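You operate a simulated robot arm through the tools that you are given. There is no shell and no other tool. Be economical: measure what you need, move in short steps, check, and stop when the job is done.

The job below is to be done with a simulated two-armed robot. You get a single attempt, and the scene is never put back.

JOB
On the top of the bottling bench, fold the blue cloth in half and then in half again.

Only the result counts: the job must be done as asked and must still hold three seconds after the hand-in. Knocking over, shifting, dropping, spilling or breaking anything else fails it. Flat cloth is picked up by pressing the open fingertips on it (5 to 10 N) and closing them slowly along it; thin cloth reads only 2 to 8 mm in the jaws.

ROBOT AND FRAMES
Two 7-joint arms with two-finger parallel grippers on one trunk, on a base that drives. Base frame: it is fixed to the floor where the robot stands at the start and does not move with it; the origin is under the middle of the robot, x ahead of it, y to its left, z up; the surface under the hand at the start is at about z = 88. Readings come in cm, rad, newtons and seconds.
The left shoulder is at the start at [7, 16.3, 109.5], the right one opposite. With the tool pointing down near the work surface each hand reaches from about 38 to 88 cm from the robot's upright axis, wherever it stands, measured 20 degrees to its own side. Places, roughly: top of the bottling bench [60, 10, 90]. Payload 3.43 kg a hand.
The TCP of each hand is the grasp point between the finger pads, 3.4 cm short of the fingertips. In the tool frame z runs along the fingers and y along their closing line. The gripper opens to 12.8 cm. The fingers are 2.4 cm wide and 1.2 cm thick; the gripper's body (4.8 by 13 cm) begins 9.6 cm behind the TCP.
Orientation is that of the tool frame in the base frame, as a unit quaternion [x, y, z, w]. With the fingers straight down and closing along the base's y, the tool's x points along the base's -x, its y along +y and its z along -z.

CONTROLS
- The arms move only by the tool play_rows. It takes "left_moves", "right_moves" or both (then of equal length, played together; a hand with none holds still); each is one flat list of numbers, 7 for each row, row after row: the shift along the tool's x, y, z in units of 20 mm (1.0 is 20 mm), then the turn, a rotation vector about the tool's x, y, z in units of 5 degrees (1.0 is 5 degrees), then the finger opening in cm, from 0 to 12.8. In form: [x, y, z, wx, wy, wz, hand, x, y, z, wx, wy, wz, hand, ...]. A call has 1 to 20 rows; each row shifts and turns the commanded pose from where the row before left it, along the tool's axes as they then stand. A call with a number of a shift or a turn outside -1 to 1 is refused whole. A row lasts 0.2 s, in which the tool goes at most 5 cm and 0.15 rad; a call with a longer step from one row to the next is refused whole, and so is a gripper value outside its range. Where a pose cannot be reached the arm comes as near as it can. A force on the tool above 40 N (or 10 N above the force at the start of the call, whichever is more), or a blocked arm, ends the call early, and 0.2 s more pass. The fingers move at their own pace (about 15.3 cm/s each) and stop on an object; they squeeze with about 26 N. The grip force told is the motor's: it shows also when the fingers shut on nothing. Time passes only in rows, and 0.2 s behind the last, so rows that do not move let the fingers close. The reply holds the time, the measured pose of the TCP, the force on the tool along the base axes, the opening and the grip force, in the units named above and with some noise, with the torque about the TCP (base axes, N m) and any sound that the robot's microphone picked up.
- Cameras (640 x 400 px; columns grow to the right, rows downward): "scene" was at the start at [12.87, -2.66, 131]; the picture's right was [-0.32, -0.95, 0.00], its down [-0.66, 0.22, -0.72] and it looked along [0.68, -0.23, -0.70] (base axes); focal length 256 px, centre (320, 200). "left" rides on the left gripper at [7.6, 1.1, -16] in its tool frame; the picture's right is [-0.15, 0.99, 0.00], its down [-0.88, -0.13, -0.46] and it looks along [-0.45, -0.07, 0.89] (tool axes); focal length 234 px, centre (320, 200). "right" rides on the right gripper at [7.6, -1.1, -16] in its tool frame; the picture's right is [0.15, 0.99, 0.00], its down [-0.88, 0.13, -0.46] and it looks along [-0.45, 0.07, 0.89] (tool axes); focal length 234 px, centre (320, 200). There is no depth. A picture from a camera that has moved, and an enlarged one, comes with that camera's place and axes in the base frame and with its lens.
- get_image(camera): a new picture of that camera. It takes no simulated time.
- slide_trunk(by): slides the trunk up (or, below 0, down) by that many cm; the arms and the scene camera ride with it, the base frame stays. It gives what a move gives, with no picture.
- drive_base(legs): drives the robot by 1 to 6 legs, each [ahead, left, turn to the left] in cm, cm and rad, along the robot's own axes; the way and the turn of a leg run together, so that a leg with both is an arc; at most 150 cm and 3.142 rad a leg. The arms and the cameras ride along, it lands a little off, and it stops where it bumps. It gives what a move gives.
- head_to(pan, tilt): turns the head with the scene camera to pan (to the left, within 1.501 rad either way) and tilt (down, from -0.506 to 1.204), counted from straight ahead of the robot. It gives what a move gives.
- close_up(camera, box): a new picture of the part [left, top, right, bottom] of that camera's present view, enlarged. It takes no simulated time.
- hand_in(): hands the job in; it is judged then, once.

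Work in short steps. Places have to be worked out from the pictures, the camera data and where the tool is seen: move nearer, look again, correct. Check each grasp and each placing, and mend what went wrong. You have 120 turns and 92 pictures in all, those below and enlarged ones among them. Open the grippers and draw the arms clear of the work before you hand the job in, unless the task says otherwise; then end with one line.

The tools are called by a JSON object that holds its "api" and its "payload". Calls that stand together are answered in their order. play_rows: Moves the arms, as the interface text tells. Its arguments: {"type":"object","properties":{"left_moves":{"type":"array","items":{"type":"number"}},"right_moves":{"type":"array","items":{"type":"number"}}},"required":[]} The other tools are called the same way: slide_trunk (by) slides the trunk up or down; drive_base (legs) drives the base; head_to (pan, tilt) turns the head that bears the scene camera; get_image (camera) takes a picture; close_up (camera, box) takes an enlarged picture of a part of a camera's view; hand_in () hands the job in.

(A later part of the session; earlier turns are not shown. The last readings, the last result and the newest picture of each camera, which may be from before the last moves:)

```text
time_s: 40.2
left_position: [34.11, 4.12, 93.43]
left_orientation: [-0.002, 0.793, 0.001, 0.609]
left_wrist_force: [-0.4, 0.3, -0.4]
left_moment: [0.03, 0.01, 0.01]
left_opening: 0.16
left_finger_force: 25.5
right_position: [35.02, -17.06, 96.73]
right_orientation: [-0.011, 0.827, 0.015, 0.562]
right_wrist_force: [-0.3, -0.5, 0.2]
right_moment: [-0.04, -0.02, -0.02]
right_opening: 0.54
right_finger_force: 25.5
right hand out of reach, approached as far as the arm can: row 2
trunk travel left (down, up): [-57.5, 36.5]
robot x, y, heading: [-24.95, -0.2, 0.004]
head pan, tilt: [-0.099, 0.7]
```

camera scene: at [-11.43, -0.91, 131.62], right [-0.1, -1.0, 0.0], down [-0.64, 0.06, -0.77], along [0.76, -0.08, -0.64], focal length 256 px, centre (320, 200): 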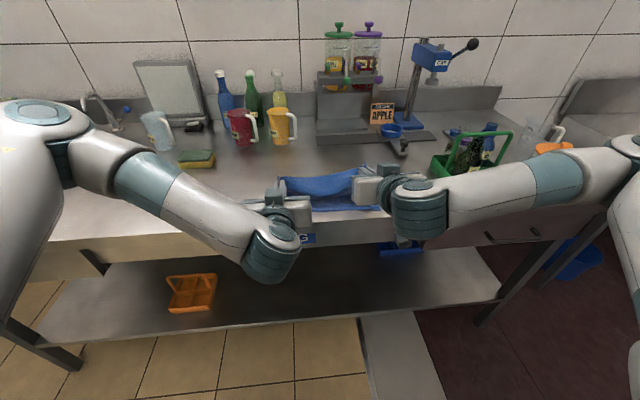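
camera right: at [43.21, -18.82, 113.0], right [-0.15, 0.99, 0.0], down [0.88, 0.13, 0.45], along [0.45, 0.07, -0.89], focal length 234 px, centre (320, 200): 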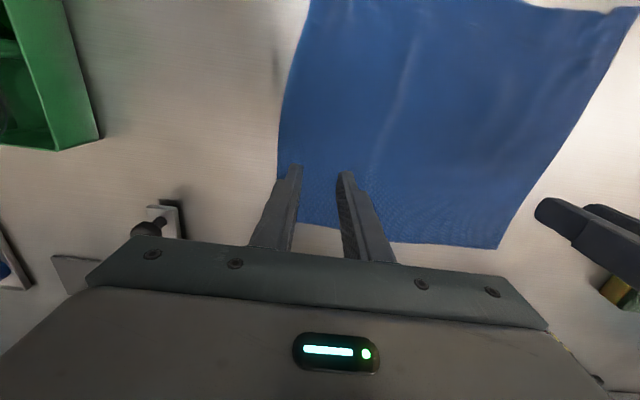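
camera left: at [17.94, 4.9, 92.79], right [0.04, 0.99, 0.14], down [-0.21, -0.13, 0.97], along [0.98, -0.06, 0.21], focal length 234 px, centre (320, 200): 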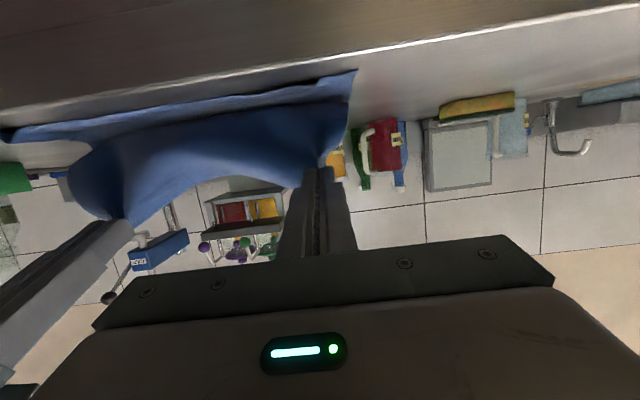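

The right arm is at a limit. I'll raise the left 3.2 cm to match the right, then lower the trunk 6 cm so both come down together.

{"api": "play_rows", "payload": {"left_moves": [-0.8, 0, -0.21, 0, 0, 0, 0, -0.8, 0, -0.21, 0, 0, 0, 0]}}

{"api": "slide_trunk", "payload": {"by": -5}}

{"api": "get_image", "payload": {"camera": "scene"}}

{"api": "get_image", "payload": {"camera": "right"}}

```text
time_s: 40.8
left_position: [34.21, 4.0, 96.71]
left_orientation: [0.0, 0.794, 0.001, 0.608]
left_wrist_force: [-0.2, -0.6, 0.8]
left_moment: [0.05, -0.01, 0.02]
left_opening: 0.2
left_finger_force: 25.9
right_position: [35.17, -17.24, 96.54]
right_orientation: [-0.011, 0.827, 0.016, 0.562]
right_wrist_force: [0.6, -0.2, -0.2]
right_moment: [0.0, 0.02, 0.0]
right_opening: 0.56
right_finger_force: 26.2
trunk travel left (down, up): [-57.5, 36.5]
robot x, y, heading: [-24.97, 0.24, 0.002]
head pan, tilt: [-0.099, 0.7]
```

```text
time_s: 41.7
left_position: [34.33, 4.02, 91.62]
left_orientation: [-0.001, 0.793, 0.001, 0.609]
left_wrist_force: [0.4, 0.3, 0.3]
left_moment: [0.01, -0.02, 0.02]
left_opening: 0.17
left_finger_force: 25.9
right_position: [35.04, -17.18, 91.6]
right_orientation: [-0.011, 0.827, 0.015, 0.562]
right_wrist_force: [0.2, -0.4, 0.6]
right_moment: [-0.03, -0.01, -0.01]
right_opening: 0.54
right_finger_force: 26.1
trunk travel left (down, up): [-52.5, 41.5]
robot x, y, heading: [-24.69, -0.33, 0.0]
head pan, tilt: [-0.099, 0.7]
```

```text
66 pictures are left
camera scene: at [-11.34, -0.9, 126.62], right [-0.1, -1.0, 0.0], down [-0.64, 0.06, -0.76], along [0.76, -0.08, -0.64], focal length 256 px, centre (320, 200)
```

scene: 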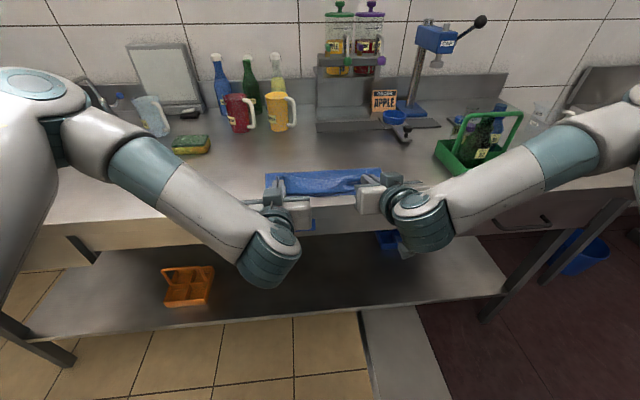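

```text
65 pictures are left
camera right: at [17.62, -18.77, 90.5], right [-0.09, 0.99, -0.12], down [-0.1, 0.11, 0.99], along [0.99, 0.1, 0.09], focal length 234 px, centre (320, 200)
```

right: 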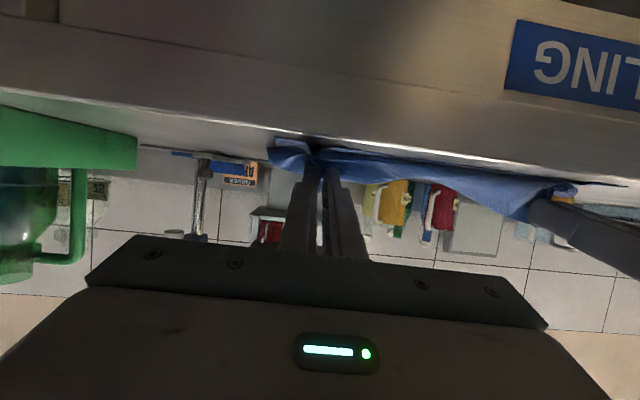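

Almost down, edge over the front. I'll bring both about 1.5 cm back and 1 cm lower, the right also outward to restretch the edge.

{"api": "play_rows", "payload": {"left_moves": [0.33, 0, -0.28, 0, 0, 0, 0, 0.33, 0.15, -0.28, 0, 0, 0, 0], "right_moves": [0.25, -0.45, -0.32, 0, 0, 0, 0, 0.25, -0.45, -0.32, 0, 0, 0, 0]}}

{"api": "get_image", "payload": {"camera": "left"}}

{"api": "close_up", "payload": {"camera": "scene", "box": [230, 140, 430, 265]}}

```text
time_s: 42.3
left_position: [32.83, 4.28, 90.8]
left_orientation: [-0.001, 0.793, 0.001, 0.609]
left_wrist_force: [-0.1, 0.2, -0.1]
left_moment: [-0.01, -0.03, 0.03]
left_opening: 0.17
left_finger_force: 26.1
right_position: [34.63, -17.59, 91.6]
right_orientation: [-0.01, 0.828, 0.014, 0.56]
right_wrist_force: [-0.7, -0.2, 0.0]
right_moment: [0.0, 0.0, -0.02]
right_opening: 0.54
right_finger_force: 25.7
right hand out of reach, approached as far as the arm can: row 1, 2
trunk travel left (down, up): [-52.5, 41.5]
robot x, y, heading: [-24.48, 0.34, -0.001]
head pan, tilt: [-0.099, 0.7]
```

```text
64 pictures are left
camera left: at [15.4, 5.39, 87.63], right [0.04, 0.99, 0.14], down [-0.21, -0.13, 0.97], along [0.98, -0.06, 0.21], focal length 234 px, centre (320, 200)
```

left: 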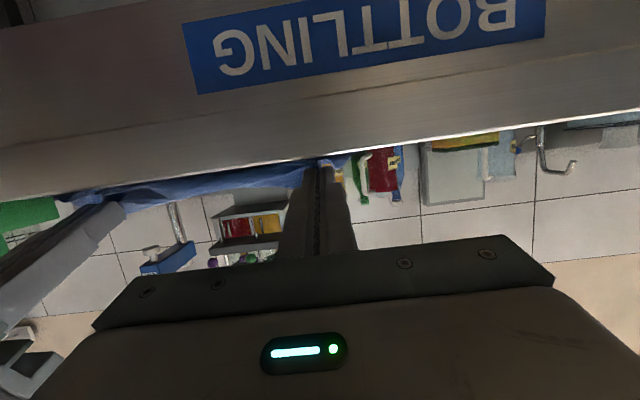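

```text
3.20 times, centred on (330, 202) of scene
camera zoom: at [-11.35, -0.84, 126.61], right [-0.1, -1.0, 0.0], down [-0.64, 0.06, -0.77], along [0.76, -0.08, -0.64], focal length 820 px, centre (288, 192)
```

zoom: 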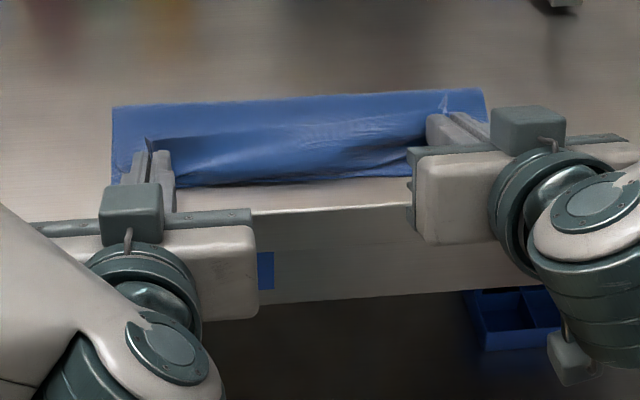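

The left edge is in place, but the right is about 1.8 cm short and 1.3 cm inward. I'll pre-compensate the left and use base and trunk motion to bring the right hand to its place.

{"api": "play_rows", "payload": {"left_moves": [-0.36, 0.33, 0.38, 0, 0, 0, 0, -0.36, 0.32, 0.38, 0, 0, 0, 0]}}

{"api": "drive_base", "payload": {"legs": [[-1.8, -1.3, 0]]}}

{"api": "slide_trunk", "payload": {"by": -0.8}}

{"api": "close_up", "payload": {"camera": "scene", "box": [230, 140, 430, 265]}}

```text
time_s: 42.9
left_position: [34.72, 5.5, 91.92]
left_orientation: [0.001, 0.794, -0.001, 0.608]
left_wrist_force: [0.9, -4.5, -0.8]
left_moment: [-0.06, 0.02, -0.19]
left_opening: 0.18
left_finger_force: 25.9
right_position: [34.84, -17.65, 91.53]
right_orientation: [-0.011, 0.828, 0.015, 0.561]
right_wrist_force: [0.0, 4.9, -0.4]
right_moment: [0.04, 0.01, 0.17]
right_opening: 0.56
right_finger_force: 25.9
trunk travel left (down, up): [-52.5, 41.5]
robot x, y, heading: [-24.79, 0.42, 0.002]
head pan, tilt: [-0.099, 0.7]
```

```text
time_s: 43.7
left_position: [32.91, 4.33, 91.78]
left_orientation: [-0.001, 0.793, 0.001, 0.609]
left_wrist_force: [0.9, -6.2, 0.1]
left_moment: [-0.05, 0.02, -0.19]
left_opening: 0.17
left_finger_force: 25.9
right_position: [33.1, -18.88, 91.6]
right_orientation: [-0.01, 0.828, 0.014, 0.56]
right_wrist_force: [-0.8, 7.2, 0.2]
right_moment: [0.06, -0.01, 0.2]
right_opening: 0.62
right_finger_force: 25.9
trunk travel left (down, up): [-52.5, 41.5]
robot x, y, heading: [-26.78, -1.03, 0.004]
head pan, tilt: [-0.099, 0.7]
```

```text
time_s: 44.3
left_position: [32.81, 4.27, 91.05]
left_orientation: [-0.001, 0.793, 0.001, 0.609]
left_wrist_force: [0.5, -6.1, 0.6]
left_moment: [-0.03, 0.0, -0.15]
left_opening: 0.15
left_finger_force: 26.2
right_position: [32.96, -18.94, 90.82]
right_orientation: [-0.011, 0.828, 0.015, 0.56]
right_wrist_force: [-0.3, 5.1, 1.0]
right_moment: [-0.01, 0.0, 0.17]
right_opening: 0.57
right_finger_force: 26.3
trunk travel left (down, up): [-51.7, 42.3]
robot x, y, heading: [-26.18, -1.69, 0.002]
head pan, tilt: [-0.099, 0.7]
```

```text
3.20 times, centred on (330, 202) of scene
camera zoom: at [-13.15, -2.19, 125.82], right [-0.1, -1.0, 0.0], down [-0.64, 0.06, -0.77], along [0.76, -0.07, -0.64], focal length 820 px, centre (288, 192)
```

zoom: 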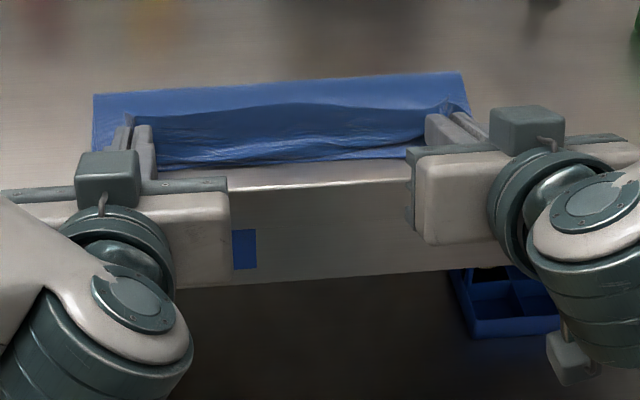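

Both grips are level and symmetric, tips around x 36 with the flap pointing up. I'll ease the tension, open slowly, and withdraw along the fingers.

{"api": "play_rows", "payload": {"left_moves": [0.05, -0.1, 0, 0, 0, 0, 0, 0, 0, 0, 0, 0, 0, 0.6, 0, 0, 0, 0, 0, 0, 1.2, 0, 0, 0, 0, 0, 0, 1.8, 0, 0, 0, 0, 0, 0, 2.2, 0, 0, -0.5, 0, 0, 0, 2.2, 0, 0, -0.5, 0, 0, 0, 2.2, 0, 0, -0.8, 0, 0, 0, 2.2, 0, 0, -1, 0, 0, 0, 2.2], "right_moves": [0.0, 0.1, 0, 0, 0, 0, 0, 0, 0, 0, 0, 0, 0, 0.9, 0, 0, 0, 0, 0, 0, 1.5, 0, 0, 0, 0, 0, 0, 2, 0, 0, 0, 0, 0, 0, 2.4, 0, 0, -0.5, 0, 0, 0, 2.4, 0, 0, -0.5, 0, 0, 0, 2.4, 0, 0, -0.8, 0, 0, 0, 2.4, 0, 0, -1, 0, 0, 0, 2.4]}}

{"api": "close_up", "payload": {"camera": "scene", "box": [230, 140, 430, 265]}}

```text
time_s: 46.3
left_position: [27.41, 3.99, 92.3]
left_orientation: [0.0, 0.793, 0.001, 0.609]
left_wrist_force: [-0.2, -0.5, -0.1]
left_moment: [-0.01, 0.04, 0.04]
left_opening: 2.19
left_finger_force: 0.1
right_position: [32.62, -18.34, 91.72]
right_orientation: [-0.01, 0.828, 0.015, 0.56]
right_wrist_force: [0.1, -0.1, -0.8]
right_moment: [0.0, 0.03, 0.01]
right_opening: 2.41
right_finger_force: 0.0
right hand out of reach, approached as far as the arm can: row 6, 7, 8, 9
trunk travel left (down, up): [-51.7, 42.3]
robot x, y, heading: [-26.49, -1.39, -0.0]
head pan, tilt: [-0.099, 0.7]
```

```text
3.20 times, centred on (330, 202) of scene
camera zoom: at [-13.18, -2.3, 125.82], right [-0.1, -1.0, 0.0], down [-0.64, 0.06, -0.77], along [0.76, -0.07, -0.64], focal length 820 px, centre (288, 192)
```

zoom: 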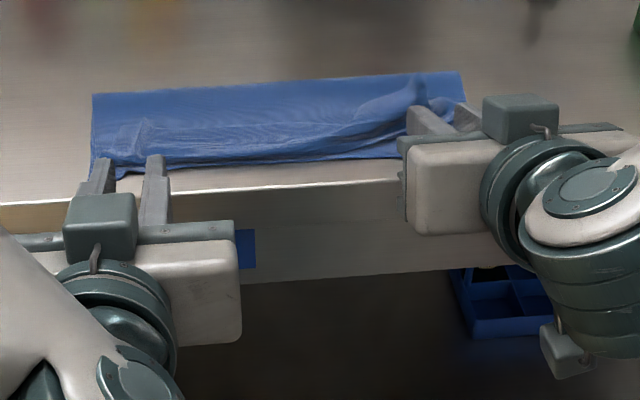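

Left came out cleanly and its corner lies well. The right arm can't withdraw itself, so I'll back the base out 10 cm.

{"api": "drive_base", "payload": {"legs": [[-12, 0, 0]]}}

{"api": "get_image", "payload": {"camera": "scene"}}

{"api": "close_up", "payload": {"camera": "scene", "box": [230, 110, 430, 235]}}

```text
time_s: 47.5
left_position: [15.79, 4.08, 92.28]
left_orientation: [-0.003, 0.794, 0.002, 0.607]
left_wrist_force: [-0.3, -0.3, 0.7]
left_moment: [-0.01, 0.01, 0.02]
left_opening: 2.23
left_finger_force: 0.0
right_position: [20.95, -18.19, 91.77]
right_orientation: [-0.011, 0.828, 0.015, 0.56]
right_wrist_force: [-0.6, -0.3, 0.8]
right_moment: [0.02, 0.0, 0.01]
right_opening: 2.43
right_finger_force: 0.1
trunk travel left (down, up): [-51.7, 42.3]
robot x, y, heading: [-38.44, -1.13, 0.004]
head pan, tilt: [-0.099, 0.7]
```

```text
60 pictures are left
camera scene: at [-24.9, -2.17, 125.82], right [-0.1, -1.0, 0.0], down [-0.64, 0.06, -0.77], along [0.76, -0.07, -0.64], focal length 256 px, centre (320, 200)
```

scene: 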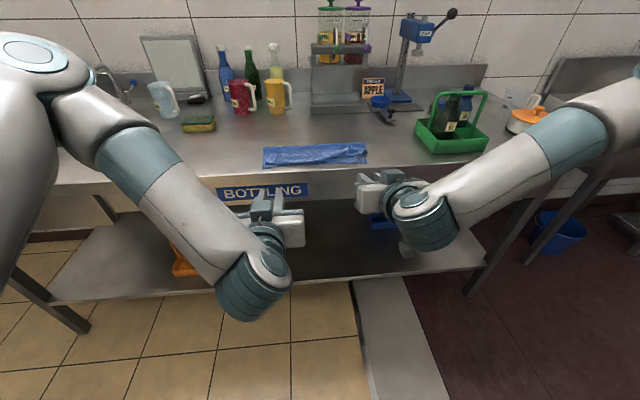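

```text
3.20 times, centred on (330, 172) of scene
camera zoom: at [-24.9, -2.17, 125.82], right [-0.1, -1.0, 0.0], down [-0.64, 0.06, -0.77], along [0.76, -0.07, -0.64], focal length 820 px, centre (288, 288)
```

zoom: 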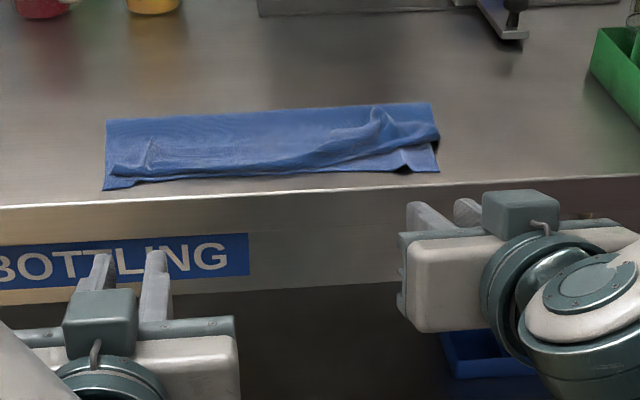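

First half-fold is good, with a slight rumple at the right front corner. I'll raise both hands and rotate them back to pointing down.

{"api": "play_rows", "payload": {"left_moves": [-1, 0, 0, 0, 0, 0, 3, -1, 0, 0, 0, 0, 0, 3, -1, 0, 0, 0, 0, 0, 3, -1, 0, 0, 0, 0, 0, 3, -1, 0, 0, 0, 1, 0, 3, 0, 0, 0, 0, 1, 0, 3, 0, 0, 0, 0, 1, 0, 3, 0, 0, 0, 0, 1, 0, 3, 0, 0, 0, 0, 1, 0, 3, 0, 0, 0, 0, 1, 0, 3, 0, 0, 0, 0, 1, 0, 3, 0, 0, 0, 0, 1, 0, 3, 0, 0, 0, 0, 1, 0, 3, 0, 0, 0, 0, 1, 0, 3, 0, 0, 0, 0, 1, 0, 3, 0, 0, 0, 0, 1, 0, 3, 0, 0, 0, 0, 1, 0, 3, 0, 0, 0, 0, 1, 0, 3, 0, 0, 0, 0, 1, 0, 3], "right_moves": [-1, 0, 0, 0, 0, 0, 3, -1, 0, 0, 0, 0, 0, 3, -1, 0, 0, 0, 0, 0, 3, -1, 0, 0, 0, 0, 0, 3, -1, 0, 0, 0, 1, 0, 3, 0, 0, 0, 0, 1, 0, 3, 0, 0, 0, 0, 1, 0, 3, 0, 0, 0, 0, 1, 0, 3, 0, 0, 0, 0, 1, 0, 3, 0, 0, 0, 0, 1, 0, 3, 0, 0, 0, 0, 1, 0, 3, 0, 0, 0, 0, 1, 0, 3, 0, 0, 0, 0, 1, 0, 3, 0, 0, 0, 0, 1, 0, 3, 0, 0, 0, 0, 1, 0, 3, 0, 0, 0, 0, 1, 0, 3, 0, 0, 0, 0, 1, 0, 3, 0, 0, 0, 0, 0.7, 0, 3, 0, 0, 0, 0, 0, 0, 3]}}

{"api": "get_image", "payload": {"camera": "scene"}}

```text
time_s: 51.5
left_position: [18.51, 4.24, 101.92]
left_orientation: [-0.004, 1.0, 0.0, -0.001]
left_wrist_force: [0.0, -0.4, -0.1]
left_moment: [-0.01, 0.01, -0.04]
left_opening: 3.0
left_finger_force: 0.1
right_position: [24.81, -18.12, 101.12]
right_orientation: [-0.019, 1.0, 0.006, -0.004]
right_wrist_force: [-0.2, 1.3, -0.3]
right_moment: [0.0, 0.0, 0.02]
right_opening: 2.99
right_finger_force: 0.1
trunk travel left (down, up): [-51.7, 42.3]
robot x, y, heading: [-38.15, -1.54, -0.002]
head pan, tilt: [-0.099, 0.7]
```

```text
58 pictures are left
camera scene: at [-24.77, -2.18, 125.8], right [-0.1, -1.0, 0.0], down [-0.64, 0.06, -0.76], along [0.76, -0.07, -0.64], focal length 256 px, centre (320, 200)
```

scene: 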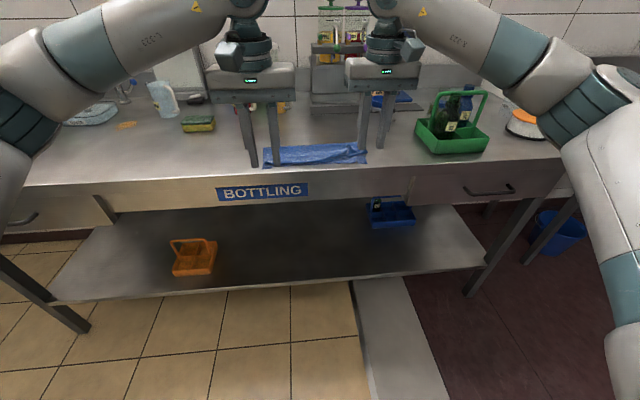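

Now the second fold: the left hand will take the right end and fold it leftward, so I park the right hand up and right. I'll yaw the left hand 90° so its fingers close along x.

{"api": "play_rows", "payload": {"left_moves": [0, 0, -0.3, 0, 0, 1, 3, 0, 0, -0.3, 0, 0, 1, 3, 0, 0, -0.3, 0, 0, 1, 3, 0, 0, -0.3, 0, 0, 1, 3, 0, 0, -0.3, 0, 0, 1, 3, 0, 0, -0.3, 0, 0, 1, 3, 0, 0, 0, 0, 0, 1, 3, 0, 0, 0, 0, 0, 1, 3, 0, 0, 0, 0, 0, 1, 3, 0, 0, 0, 0, 0, 1, 3, 0, 0, 0, 0, 0, 1, 3, 0, 0, 0, 0, 0, 1, 3, 0, 0, 0, 0, 0, 1, 3, 0, 0, 0, 0, 0, 1, 3, 0, 0, 0, 0, 0, 1, 3, 0, 0, 0, 0, 0, 1, 3, 0, 0, 0, 0, 0, 1, 3, 0, 0, 0, 0, 0, 1, 3], "right_moves": [0.5, -0.83, -1, 0, 0, 0, 3, 0.5, -0.83, -1, 0, 0, 0, 3, 0.5, -0.83, -1, 0, 0, 0, 3, 0.5, -0.83, -1, 0, 0, 0, 3, 0.5, -0.83, -1, 0, 0, 0, 3, 0.5, -0.83, -1, 0, 0, 0, 3, 0, 0, 0, 0, 0, 0, 3, 0, 0, 0, 0, 0, 0, 3, 0, 0, 0, 0, 0, 0, 3, 0, 0, 0, 0, 0, 0, 3, 0, 0, 0, 0, 0, 0, 3, 0, 0, 0, 0, 0, 0, 3, 0, 0, 0, 0, 0, 0, 3, 0, 0, 0, 0, 0, 0, 3, 0, 0, 0, 0, 0, 0, 3, 0, 0, 0, 0, 0, 0, 3, 0, 0, 0, 0, 0, 0, 3, 0, 0, 0, 0, 0, 0, 3]}}

{"api": "drive_base", "payload": {"legs": [[10, -9, 0]]}}

{"api": "get_image", "payload": {"camera": "scene"}}

{"api": "get_image", "payload": {"camera": "left"}}

```text
time_s: 55.3
left_position: [8.96, 1.87, 103.35]
left_orientation: [0.704, 0.71, 0.0, 0.001]
left_wrist_force: [-0.2, 0.0, 0.3]
left_moment: [0.01, 0.01, 0.01]
left_opening: 2.98
left_finger_force: 0.0
left hand out of reach, approached as far as the arm can: row 15, 16, 17, 18
right_position: [19.31, -28.39, 112.99]
right_orientation: [-0.018, 1.0, 0.007, -0.003]
right_wrist_force: [-0.5, 0.8, -0.5]
right_moment: [-0.02, 0.03, -0.02]
right_opening: 3.02
right_finger_force: 0.1
trunk travel left (down, up): [-51.7, 42.3]
robot x, y, heading: [-38.18, -1.3, 0.004]
head pan, tilt: [-0.099, 0.7]
```

```text
time_s: 56.6
left_position: [19.1, -7.14, 103.39]
left_orientation: [0.705, 0.709, 0.001, -0.001]
left_wrist_force: [0.5, -0.5, -1.2]
left_moment: [-0.03, 0.02, 0.05]
left_opening: 2.99
left_finger_force: 0.2
right_position: [29.22, -37.54, 113.0]
right_orientation: [-0.017, 1.0, 0.006, -0.003]
right_wrist_force: [0.2, -0.3, -0.1]
right_moment: [-0.03, 0.01, 0.01]
right_opening: 3.01
right_finger_force: 0.0
trunk travel left (down, up): [-51.7, 42.3]
robot x, y, heading: [-28.38, -10.02, 0.003]
head pan, tilt: [-0.099, 0.7]
```

```text
57 pictures are left
camera scene: at [-14.84, -11.18, 125.81], right [-0.1, -1.0, 0.0], down [-0.64, 0.06, -0.76], along [0.76, -0.07, -0.64], focal length 256 px, centre (320, 200)
```

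scene: 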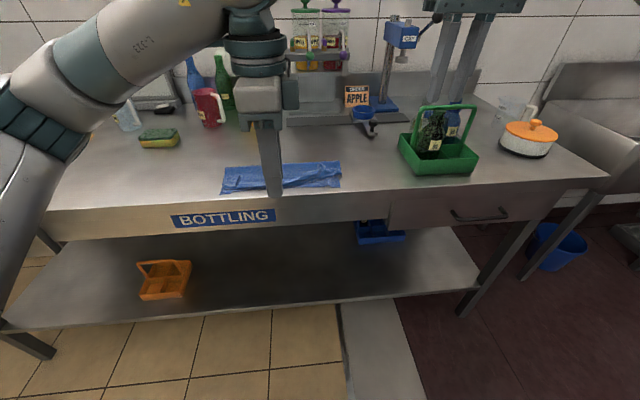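

```text
56 pictures are left
camera left: at [20.1, 0.38, 119.42], right [0.99, -0.14, 0.0], down [-0.12, -0.88, 0.46], along [-0.06, -0.45, -0.89], focal length 234 px, centre (320, 200)
```

left: 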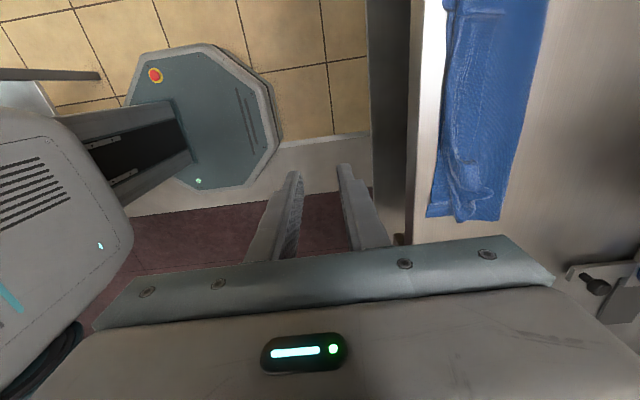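

The yaw orientation works. Moving the left hand forward over the cloth for a look.

{"api": "play_rows", "payload": {"left_moves": [0, 1, 0, 0, 0, 0, 3, 0, 1, 0, 0, 0, 0, 3, 0, 1, 0, 0, 0, 0, 3, 0, 1, 0, 0, 0, 0, 3, 0, 1, 0, 0, 0, 0, 3, 0, 1, 0, 0, 0, 0, 3, 0, 1, 0, 0, 0, 0, 3, 0, 1, 0, 0, 0, 0, 3, 0, 1, 0, 0, 0, 0, 3, 0, 1, 0, 0, 0, 0, 3]}}

{"api": "get_image", "payload": {"camera": "left"}}

```text
time_s: 58.8
left_position: [19.8, -8.37, 102.07]
left_orientation: [0.703, 0.712, 0.001, 0.001]
left_wrist_force: [0.3, -0.1, -0.7]
left_moment: [0.01, 0.02, -0.03]
left_opening: 2.99
left_finger_force: 0.1
left hand out of reach, approached as far as the arm can: row 1, 2, 3, 4, 5, 6, 7, 8, 9, 10
right_position: [29.2, -37.57, 112.97]
right_orientation: [-0.018, 1.0, 0.007, -0.003]
right_wrist_force: [-1.2, -0.2, 0.5]
right_moment: [0.0, 0.01, 0.03]
right_opening: 3.01
right_finger_force: 0.0
trunk travel left (down, up): [-51.7, 42.3]
robot x, y, heading: [-28.4, -10.37, 0.006]
head pan, tilt: [-0.099, 0.7]
```

```text
55 pictures are left
camera left: at [20.67, -0.83, 118.18], right [0.99, -0.13, 0.0], down [-0.12, -0.88, 0.46], along [-0.06, -0.45, -0.89], focal length 234 px, centre (320, 200)
```

left: 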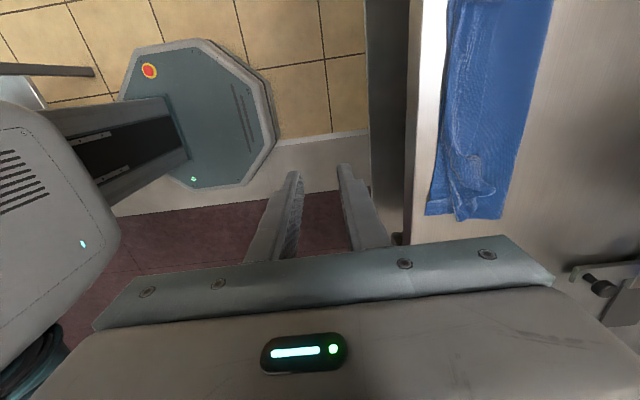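

The arm is at a joint limit with that yaw. I'll turn the other way (−180°) for the mirrored orientation.

{"api": "play_rows", "payload": {"left_moves": [0, 0, -0.2, 0, 0, -1, 3, 0, 0, -0.2, 0, 0, -1, 3, 0, 0, -0.2, 0, 0, -1, 3, 0, 0, -0.2, 0, 0, -1, 3, 0, 0, -0.2, 0, 0, -1, 3, 0, 0, 0, 0, 0, -1, 3, 0, 0, 0, 0, 0, -1, 3, 0, 0, 0, 0, 0, -1, 3, 0, 0, 0, 0, 0, -1, 3, 0, 0, 0, 0, 0, -1, 3, 0, 0, 0, 0, 0, -1, 3, 0, 0, 0, 0, 0, -1, 3, 0, 0, 0, 0, 0, -1, 3, 0, 0, 0, 0, 0, -1, 3, 0, 0, 0, 0, 0, -1, 3, 0, 0, 0, 0, 0, -1, 3, 0, 0, 0, 0, 0, -1, 3, 0, 0, 0, 0, 0, -1, 3]}}

{"api": "play_rows", "payload": {"left_moves": [0, 0, 0, 0, 0, -1, 3, 0, 0, 0, 0, 0, -1, 3, 0, 0, 0, 0, 0, -1, 3, 0, 0, 0, 0, 0, -1, 3, 0, 0, 0, 0, 0, -1, 3, 0, 0, 0, 0, 0, -1, 3, 0, 0, 0, 0, 0, -1, 3, 0, 0, 0, 0, 0, -1, 3, 0, 0, 0, 0, 0, -1, 3, 0, 0, 0, 0, 0, -1, 3, 0, 0, 0, 0, 0, -1, 3, 0, 0, 0, 0, 0, -1, 3, 0, 0, 0, 0, 0, -1, 3, 0, 0, 0, 0, 0, -1, 3, 0, 0, 0, 0, 0, -1, 3, 0, 0, 0, 0, 0, -1, 3, 0, 0, 0, 0, 0, -1, 3, 0, 0, 0, 0, 0, -1, 3]}}

```text
time_s: 62.6
left_position: [19.62, -8.63, 104.09]
left_orientation: [-0.004, 1.0, 0.001, 0.0]
left_wrist_force: [-0.1, -1.0, 0.4]
left_moment: [0.01, 0.02, 0.0]
left_opening: 2.98
left_finger_force: 0.1
right_position: [29.12, -37.43, 112.97]
right_orientation: [-0.018, 1.0, 0.006, -0.002]
right_wrist_force: [-0.1, 1.3, -0.1]
right_moment: [0.01, -0.01, -0.03]
right_opening: 3.02
right_finger_force: 0.0
trunk travel left (down, up): [-51.7, 42.3]
robot x, y, heading: [-28.8, -10.45, 0.004]
head pan, tilt: [-0.099, 0.7]
```

```text
time_s: 66.4
left_position: [19.73, -8.5, 104.19]
left_orientation: [0.71, -0.704, 0.0, 0.0]
left_wrist_force: [-0.9, 0.1, -0.7]
left_moment: [-0.01, 0.01, -0.01]
left_opening: 3.01
left_finger_force: 0.1
right_position: [29.1, -37.51, 112.99]
right_orientation: [-0.017, 1.0, 0.005, -0.003]
right_wrist_force: [0.2, 0.3, -0.3]
right_moment: [-0.01, 0.0, -0.01]
right_opening: 2.97
right_finger_force: 0.1
trunk travel left (down, up): [-51.7, 42.3]
robot x, y, heading: [-28.55, -10.56, 0.005]
head pan, tilt: [-0.099, 0.7]
```

No limit this way. Moving forward over the cloth, then looking.

{"api": "play_rows", "payload": {"left_moves": [0.1, -1, 0, 0, 0, 0, 3, 0.1, -1, 0, 0, 0, 0, 3, 0.1, -1, 0, 0, 0, 0, 3, 0.1, -1, 0, 0, 0, 0, 3, 0.1, -1, 0, 0, 0, 0, 3, 0.1, -1, 0, 0, 0, 0, 3, 0.1, -1, 0, 0, 0, 0, 3, 0.1, -1, 0, 0, 0, 0, 3, 0.1, -1, 0, 0, 0, 0, 3, 0.1, -1, 0, 0, 0, 0, 3]}}

{"api": "get_image", "payload": {"camera": "left"}}

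{"api": "get_image", "payload": {"camera": "scene"}}

```text
time_s: 68.6
left_position: [39.72, -10.42, 104.17]
left_orientation: [0.71, -0.705, 0.0, 0.001]
left_wrist_force: [-0.6, 1.0, 0.3]
left_moment: [-0.02, -0.02, 0.01]
left_opening: 2.97
left_finger_force: 0.1
right_position: [29.23, -37.5, 112.87]
right_orientation: [-0.018, 1.0, 0.006, -0.003]
right_wrist_force: [-0.7, 0.3, 0.1]
right_moment: [0.04, -0.01, 0.02]
right_opening: 3.0
right_finger_force: 0.1
trunk travel left (down, up): [-51.7, 42.3]
robot x, y, heading: [-28.51, -10.29, 0.002]
head pan, tilt: [-0.099, 0.7]
```

```text
54 pictures are left
camera left: at [38.6, -18.06, 120.24], right [-0.99, 0.14, 0.0], down [0.12, 0.88, 0.46], along [0.06, 0.45, -0.89], focal length 234 px, centre (320, 200)
```

left: 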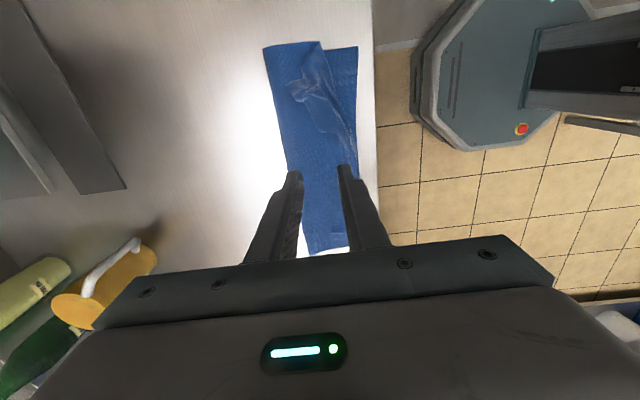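

```text
53 pictures are left
camera scene: at [-14.84, -11.21, 125.8], right [-0.1, -1.0, 0.0], down [-0.64, 0.06, -0.76], along [0.76, -0.07, -0.64], focal length 256 px, centre (320, 200)
```

scene: 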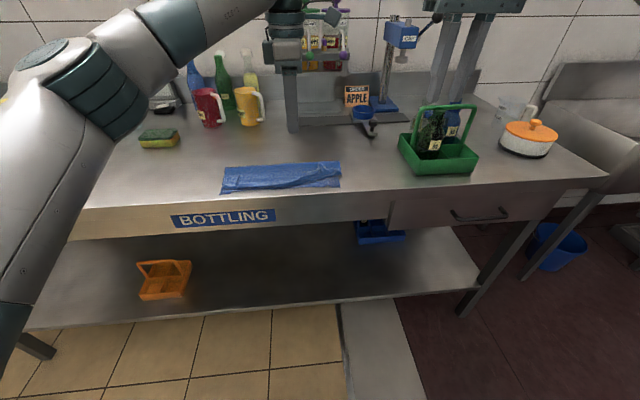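

Zooming on the cloth's right end for its layers and corners.

{"api": "close_up", "payload": {"camera": "left", "box": [215, 30, 415, 155]}}

{"api": "close_up", "payload": {"camera": "scene", "box": [200, 140, 360, 240]}}

```text
3.20 times, centred on (315, 92) of left
camera zoom: at [38.6, -18.06, 120.24], right [-0.99, 0.14, 0.0], down [0.12, 0.88, 0.46], along [0.06, 0.45, -0.89], focal length 749 px, centre (336, 544)
```

zoom: 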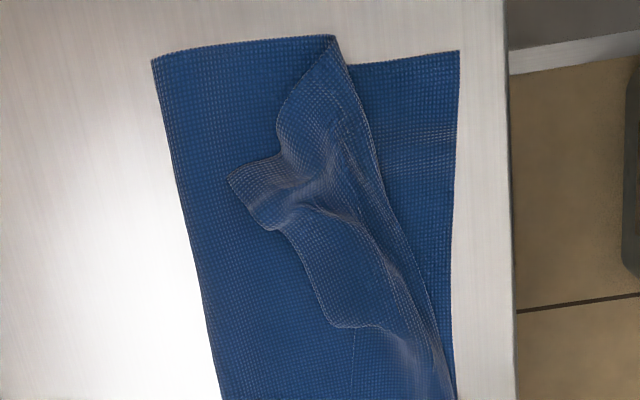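

```text
4.00 times, centred on (280, 190) of scene
camera zoom: at [-14.84, -11.21, 125.8], right [-0.1, -1.0, 0.0], down [-0.64, 0.06, -0.76], along [0.76, -0.07, -0.64], focal length 1024 px, centre (480, 240)
```

zoom: 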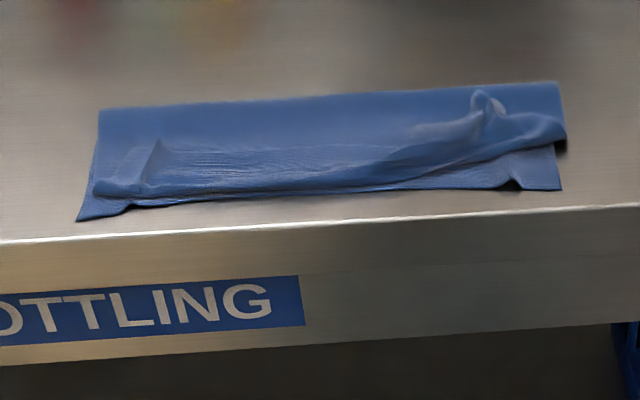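

The fold is right except that the top layer's front-right corner is flipped back; its tip is near (42.4, −17.8). I'll bring the left hand there, straddling the raised tip, and stop a bit above it to look.

{"api": "play_rows", "payload": {"left_moves": [0.62, -0.15, 0.8, 0, 0, 0, 4.5, 0.62, -0.15, 0.8, 0, 0, 0, 4.5, 0.62, -0.15, 0.8, 0, 0, 0, 4.5, 0.62, -0.15, 0.8, 0, 0, 0, 4.5, 0.62, -0.15, 0.8, 0, 0, 0, 4.5, 0.6, -0.15, 0.8, 0, 0, 0, 4.5]}}

{"api": "close_up", "payload": {"camera": "left", "box": [200, 80, 440, 230]}}

{"api": "close_up", "payload": {"camera": "scene", "box": [220, 110, 380, 210]}}

```text
time_s: 70.0
left_position: [41.7, -17.88, 94.58]
left_orientation: [0.709, -0.705, 0.001, 0.0]
left_wrist_force: [1.1, -0.1, 1.2]
left_moment: [0.03, -0.01, 0.0]
left_opening: 4.53
left_finger_force: 0.0
right_position: [29.17, -37.53, 112.86]
right_orientation: [-0.017, 1.0, 0.006, -0.003]
right_wrist_force: [-1.0, 0.6, 0.1]
right_moment: [-0.02, 0.01, 0.03]
right_opening: 2.97
right_finger_force: 0.1
trunk travel left (down, up): [-51.7, 42.3]
robot x, y, heading: [-28.35, -10.5, -0.002]
head pan, tilt: [-0.099, 0.7]
```

```text
2.67 times, centred on (320, 155) of left
camera zoom: at [40.58, -25.41, 110.55], right [-0.99, 0.14, 0.0], down [0.12, 0.88, 0.46], along [0.06, 0.45, -0.89], focal length 624 px, centre (320, 320)
```

zoom: 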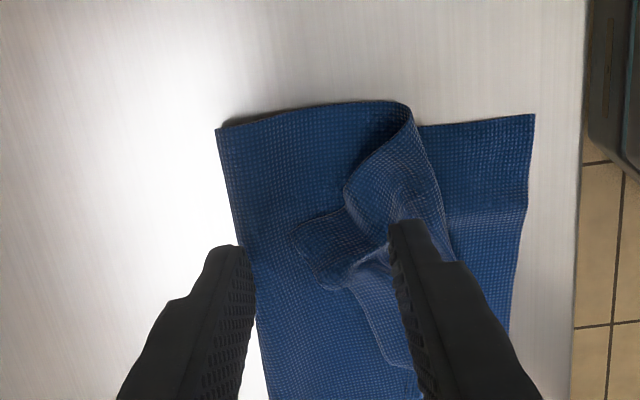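

```text
4.00 times, centred on (300, 160) of scene
camera zoom: at [-14.84, -11.22, 125.8], right [-0.1, -1.0, 0.0], down [-0.64, 0.06, -0.76], along [0.76, -0.07, -0.64], focal length 1024 px, centre (400, 360)
```

zoom: 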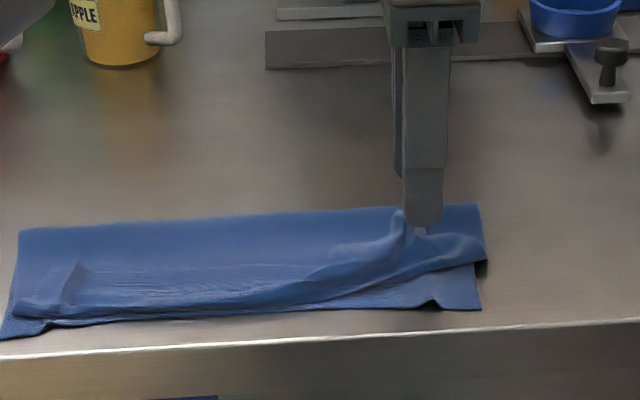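

The tip lies between the fingers. Narrowing to 3.6 cm, lowering until light contact.

{"api": "play_rows", "payload": {"left_moves": [0, 0, 0.4, 0, 0, 0, 3.8, 0, 0, 0.3, 0, 0, 0, 3.8, 0, 0, 0.2, 0, 0, 0, 3.8, 0, 0, 0.15, 0, 0, 0, 3.8, 0, 0, 0.1, 0, 0, 0, 3.8, 0, 0, 0, 0, 0, 0, 3.8]}}

```text
time_s: 71.4
left_position: [41.63, -17.83, 92.19]
left_orientation: [0.71, -0.704, 0.0, 0.0]
left_wrist_force: [0.4, -0.3, -0.9]
left_moment: [-0.02, 0.05, 0.01]
left_opening: 3.81
left_finger_force: 0.0
right_position: [29.25, -37.48, 112.98]
right_orientation: [-0.018, 1.0, 0.005, -0.003]
right_wrist_force: [0.6, 0.0, 0.2]
right_moment: [0.02, -0.02, -0.01]
right_opening: 3.0
right_finger_force: 0.1
trunk travel left (down, up): [-51.7, 42.3]
robot x, y, heading: [-28.74, -10.18, 0.0]
head pan, tilt: [-0.099, 0.7]
```

No contact at tip height 88.8. Going 2 mm lower and closing slowly around the raised corner.

{"api": "play_rows", "payload": {"left_moves": [0, 0, 0.1, 0, 0, 0, 3.8, 0, 0, 0, 0, 0, 0, 3.5, 0, 0, 0, 0, 0, 0, 3.2, 0, 0, 0, 0, 0, 0, 2.9, 0, 0, 0, 0, 0, 0, 2.6, 0, 0, 0, 0, 0, 0, 2.3, 0, 0, 0, 0, 0, 0, 2.0, 0, 0, 0, 0, 0, 0, 1.7, 0, 0, 0, 0, 0, 0, 1.4, 0, 0, 0, 0, 0, 0, 1.1, 0, 0, 0, 0, 0, 0, 0.8, 0, 0, 0, 0, 0, 0, 0.5, 0, 0, 0, 0, 0, 0, 0.2, 0, 0, 0, 0, 0, 0, 0, 0, 0, 0, 0, 0, 0, 0]}}

{"api": "close_up", "payload": {"camera": "left", "box": [200, 80, 440, 230]}}

```text
time_s: 74.6
left_position: [41.49, -17.85, 92.24]
left_orientation: [0.71, -0.705, -0.001, 0.0]
left_wrist_force: [0.2, 0.6, -0.3]
left_moment: [0.01, 0.01, 0.0]
left_opening: 0.18
left_finger_force: 26.2
right_position: [29.23, -37.58, 113.04]
right_orientation: [-0.017, 1.0, 0.006, -0.003]
right_wrist_force: [0.4, 0.1, -0.2]
right_moment: [0.02, -0.03, -0.01]
right_opening: 3.0
right_finger_force: 0.1
trunk travel left (down, up): [-51.7, 42.3]
robot x, y, heading: [-28.65, -10.07, 0.003]
head pan, tilt: [-0.099, 0.7]
```

```text
2.67 times, centred on (320, 155) of left
camera zoom: at [40.42, -25.4, 108.13], right [-0.99, 0.14, 0.0], down [0.12, 0.88, 0.46], along [0.06, 0.45, -0.89], focal length 624 px, centre (320, 320)
```

zoom: 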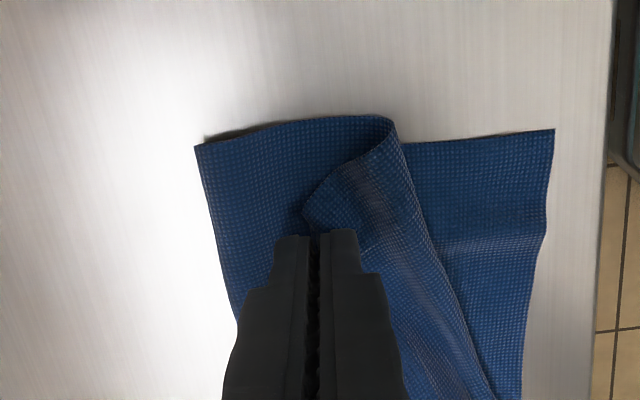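

Only the flap is held (1.8 mm). Lifting it in an arc toward the front-right corner.

{"api": "play_rows", "payload": {"left_moves": [0, 0.3, -0.6, 0, 0, 0, 0, 0.1, 0.6, -0.6, 0, 0, 0, 0, 0.2, 0.7, -0.4, 0, 0, 0, 0, 0.3, 0.7, 0.2, 0, 0, 0, 0, 0.3, 0.6, 0.4, 0, 0, 0, 0]}}

{"api": "close_up", "payload": {"camera": "scene", "box": [220, 110, 380, 210]}}

{"api": "close_up", "payload": {"camera": "left", "box": [200, 80, 440, 230]}}

```text
time_s: 75.8
left_position: [35.73, -19.61, 94.2]
left_orientation: [0.709, -0.705, 0.001, 0.0]
left_wrist_force: [0.7, -0.1, 0.2]
left_moment: [0.0, 0.01, 0.02]
left_opening: 0.21
left_finger_force: 26.2
right_position: [29.11, -37.44, 113.01]
right_orientation: [-0.017, 1.0, 0.006, -0.003]
right_wrist_force: [0.5, 0.0, -0.1]
right_moment: [-0.03, 0.01, -0.02]
right_opening: 3.01
right_finger_force: 0.1
trunk travel left (down, up): [-51.7, 42.3]
robot x, y, heading: [-28.39, -9.97, 0.0]
head pan, tilt: [-0.099, 0.7]
```

```text
4.00 times, centred on (300, 160) of scene
camera zoom: at [-14.87, -11.16, 125.81], right [-0.1, -1.0, 0.0], down [-0.64, 0.06, -0.76], along [0.76, -0.07, -0.64], focal length 1024 px, centre (400, 360)
```

zoom: 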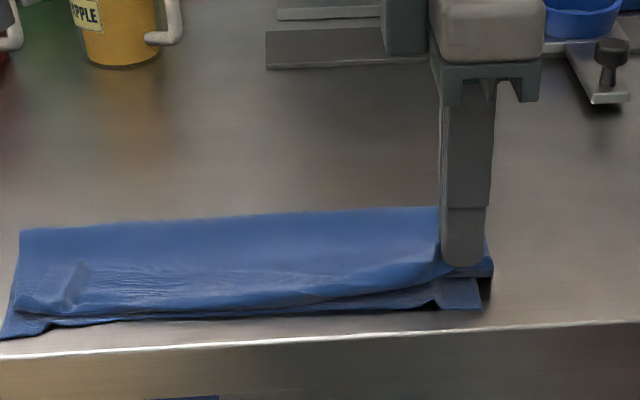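

```text
2.67 times, centred on (320, 155) of left
camera zoom: at [34.54, -27.29, 110.16], right [-0.99, 0.14, 0.0], down [0.12, 0.88, 0.46], along [0.06, 0.45, -0.89], focal length 624 px, centre (320, 320)
```

zoom: 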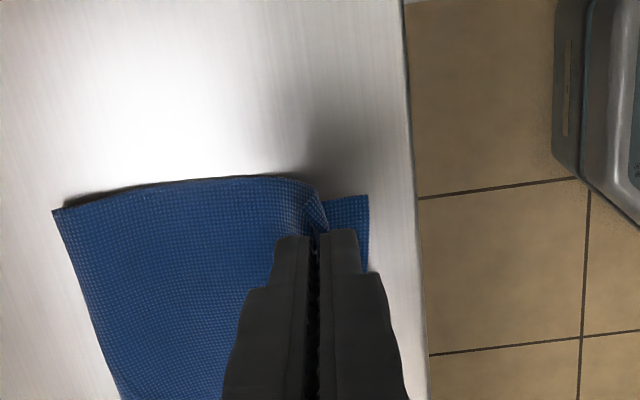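

The flap is up. Pulling it further to the front-right until just taut, lowering it.

{"api": "play_rows", "payload": {"left_moves": [0.2, 0.6, 0.2, 0, 0, 0, 0, 0.2, 0.4, 0.3, 0, 0, 0, 0, 0.1, 0.1, 0.3, 0, 0, 0, 0, 0, 0, 0, 0, 0, 0, 0]}}

{"api": "close_up", "payload": {"camera": "scene", "box": [220, 110, 380, 210]}}

{"api": "close_up", "payload": {"camera": "left", "box": [200, 80, 440, 230]}}

```text
time_s: 76.8
left_position: [33.5, -20.61, 92.56]
left_orientation: [0.71, -0.705, 0.0, 0.001]
left_wrist_force: [0.2, 0.2, 1.1]
left_moment: [-0.02, 0.01, -0.01]
left_opening: 0.22
left_finger_force: 25.9
right_position: [29.17, -37.55, 112.95]
right_orientation: [-0.018, 1.0, 0.007, -0.003]
right_wrist_force: [-0.3, 0.4, 0.6]
right_moment: [0.01, -0.03, -0.04]
right_opening: 2.99
right_finger_force: 0.0
trunk travel left (down, up): [-51.7, 42.3]
robot x, y, heading: [-28.88, -9.97, 0.003]
head pan, tilt: [-0.099, 0.7]
```

```text
4.00 times, centred on (300, 160) of scene
camera zoom: at [-14.88, -11.16, 125.81], right [-0.1, -1.0, 0.0], down [-0.64, 0.06, -0.76], along [0.76, -0.07, -0.64], focal length 1024 px, centre (400, 360)
```

zoom: 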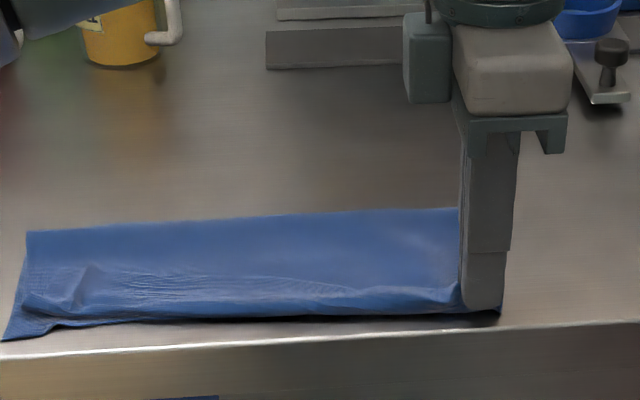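

```text
2.67 times, centred on (320, 155) of left
camera zoom: at [32.4, -28.23, 108.53], right [-0.99, 0.14, 0.0], down [0.12, 0.88, 0.46], along [0.06, 0.45, -0.89], focal length 624 px, centre (320, 320)
```

zoom: 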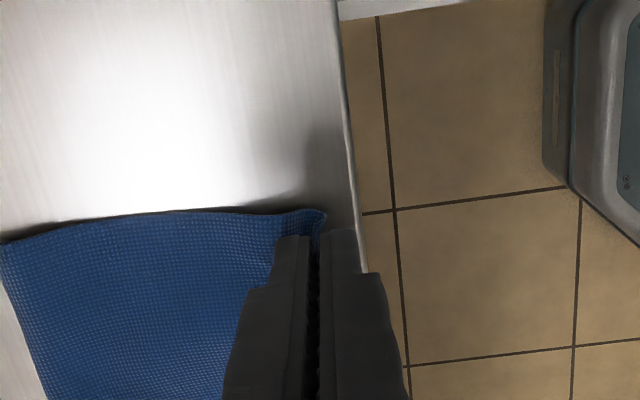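

The right end is now neat. Releasing and lifting off.

{"api": "play_rows", "payload": {"left_moves": [0, 0, 0.1, 0, 0, 0, 0, 0, 0, 0, 0, 0, 0, 0.6, 0, 0, 0, 0, 0, 0, 1.2, 0, 0, 0, 0, 0, 0, 2, 0, 0, -0.5, 0, 0, 0, 2, 0, 0, -1, 0, 0, 0, 2, -1, 0, -1, 0, 0, 0, 2, -1, -0.5, -1, 0, 0, 0, 2, -1, -0.5, -1, 0, 0, 0, 2, -1, -0.5, 0, 0, 0, 0, 2]}}

{"api": "close_up", "payload": {"camera": "scene", "box": [220, 110, 380, 210]}}

{"api": "close_up", "payload": {"camera": "left", "box": [180, 10, 460, 185]}}

```text
time_s: 79.0
left_position: [36.58, -12.62, 101.46]
left_orientation: [0.71, -0.704, 0.001, 0.001]
left_wrist_force: [-0.8, 0.0, -0.1]
left_moment: [0.0, 0.0, 0.04]
left_opening: 2.01
left_finger_force: 0.0
right_position: [29.19, -37.43, 112.93]
right_orientation: [-0.016, 1.0, 0.006, -0.003]
right_wrist_force: [-0.3, 0.2, 0.4]
right_moment: [0.01, 0.01, 0.0]
right_opening: 3.01
right_finger_force: 0.1
trunk travel left (down, up): [-51.7, 42.3]
robot x, y, heading: [-28.43, -10.2, 0.002]
head pan, tilt: [-0.099, 0.7]
```

```text
4.00 times, centred on (300, 160) of scene
camera zoom: at [-14.81, -11.07, 125.8], right [-0.1, -1.0, 0.0], down [-0.64, 0.06, -0.76], along [0.76, -0.07, -0.64], focal length 1024 px, centre (400, 360)
```

zoom: 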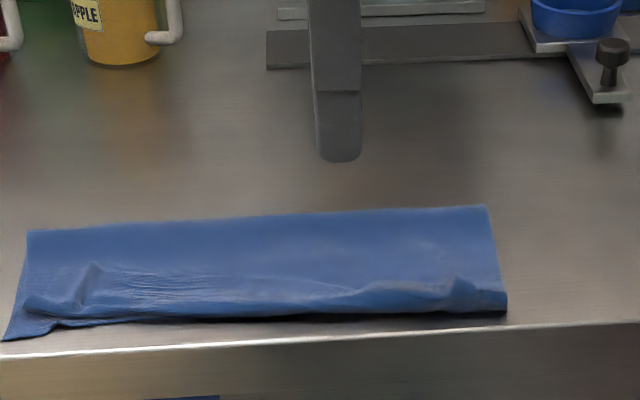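

```text
2.29 times, centred on (320, 98) of left
camera zoom: at [35.52, -20.22, 117.45], right [-0.99, 0.14, 0.0], down [0.12, 0.88, 0.45], along [0.06, 0.45, -0.89], focal length 535 px, centre (320, 434)
```

zoom: 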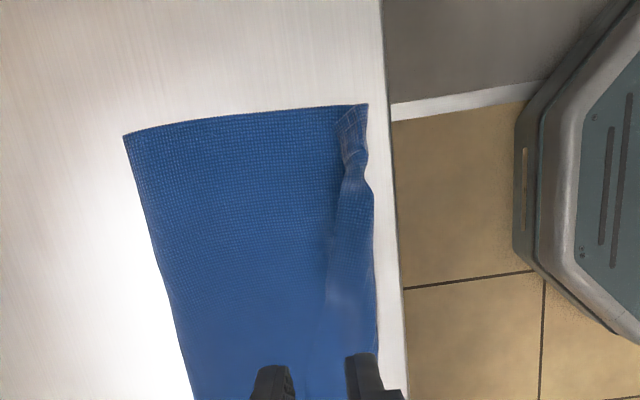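

The half-fold is now a clean rectangle: x 33–44.6, y −22.3 to about 7. Next I'll place the left fingers at the middle of the right end, 3 cm open.

{"api": "play_rows", "payload": {"left_moves": [0.84, -0.24, 0.92, 0, 0, 0, 3, 0.84, -0.24, 0.92, 0, 0, 0, 3, 0.84, -0.24, 0.92, 0, 0, 0, 3, 0.84, -0.24, 0.92, 0, 0, 0, 3, 0.84, -0.24, 0.8, 0, 0, 0, 3, 0, 0, 0, 0, 0, 0, 3]}}

{"api": "close_up", "payload": {"camera": "left", "box": [200, 80, 440, 230]}}

```text
time_s: 80.4
left_position: [38.94, -21.12, 92.31]
left_orientation: [0.709, -0.705, 0.001, 0.0]
left_wrist_force: [-0.2, 0.4, -0.1]
left_moment: [-0.02, -0.01, 0.03]
left_opening: 2.98
left_finger_force: 0.0
right_position: [29.21, -37.43, 112.92]
right_orientation: [-0.018, 1.0, 0.007, -0.002]
right_wrist_force: [0.5, -0.4, -0.1]
right_moment: [0.02, 0.0, 0.01]
right_opening: 3.0
right_finger_force: 0.1
trunk travel left (down, up): [-51.7, 42.3]
robot x, y, heading: [-28.73, -10.44, 0.002]
head pan, tilt: [-0.099, 0.7]
```

```text
2.67 times, centred on (320, 155) of left
camera zoom: at [37.77, -28.69, 108.37], right [-0.99, 0.14, 0.0], down [0.12, 0.88, 0.46], along [0.06, 0.45, -0.89], focal length 624 px, centre (320, 320)
```

zoom: 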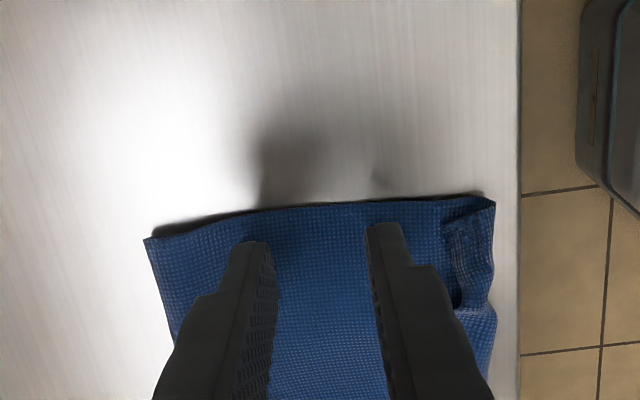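

Centred on the edge. Lowering to contact.

{"api": "play_rows", "payload": {"left_moves": [0, 0, 0.2, 0, 0, 0, 3, 0, 0, 0.1, 0, 0, 0, 3, 0, 0, 0.05, 0, 0, 0, 3, 0, 0, 0.05, 0, 0, 0, 3, 0, 0, 0, 0, 0, 0, 3]}}

```text
time_s: 81.6
left_position: [38.89, -20.88, 91.57]
left_orientation: [0.71, -0.704, 0.0, 0.0]
left_wrist_force: [0.1, -0.5, 3.2]
left_moment: [-0.03, -0.02, 0.02]
left_opening: 2.98
left_finger_force: 0.1
right_position: [29.18, -37.47, 113.04]
right_orientation: [-0.017, 1.0, 0.006, -0.003]
right_wrist_force: [1.3, 0.2, -0.6]
right_moment: [0.02, -0.02, 0.01]
right_opening: 2.99
right_finger_force: 0.1
trunk travel left (down, up): [-51.7, 42.3]
robot x, y, heading: [-28.48, -10.38, 0.001]
head pan, tilt: [-0.099, 0.7]
```

Contact at 3 N; adding about 0.8 mm.

{"api": "play_rows", "payload": {"left_moves": [0, 0, 0.03, 0, 0, 0, 3, 0, 0, 0.02, 0, 0, 0, 3, 0, 0, 0, 0, 0, 0, 3]}}

```text
time_s: 82.4
left_position: [38.86, -20.97, 91.51]
left_orientation: [0.71, -0.705, 0.0, 0.0]
left_wrist_force: [-0.7, -0.1, 8.5]
left_moment: [-0.02, 0.08, 0.02]
left_opening: 3.0
left_finger_force: 0.0
right_position: [29.02, -37.52, 113.05]
right_orientation: [-0.018, 1.0, 0.006, -0.004]
right_wrist_force: [-0.4, 0.0, -0.4]
right_moment: [-0.01, 0.02, -0.01]
right_opening: 3.02
right_finger_force: 0.1
trunk travel left (down, up): [-51.7, 42.3]
robot x, y, heading: [-28.44, -10.34, 0.004]
head pan, tilt: [-0.099, 0.7]
```

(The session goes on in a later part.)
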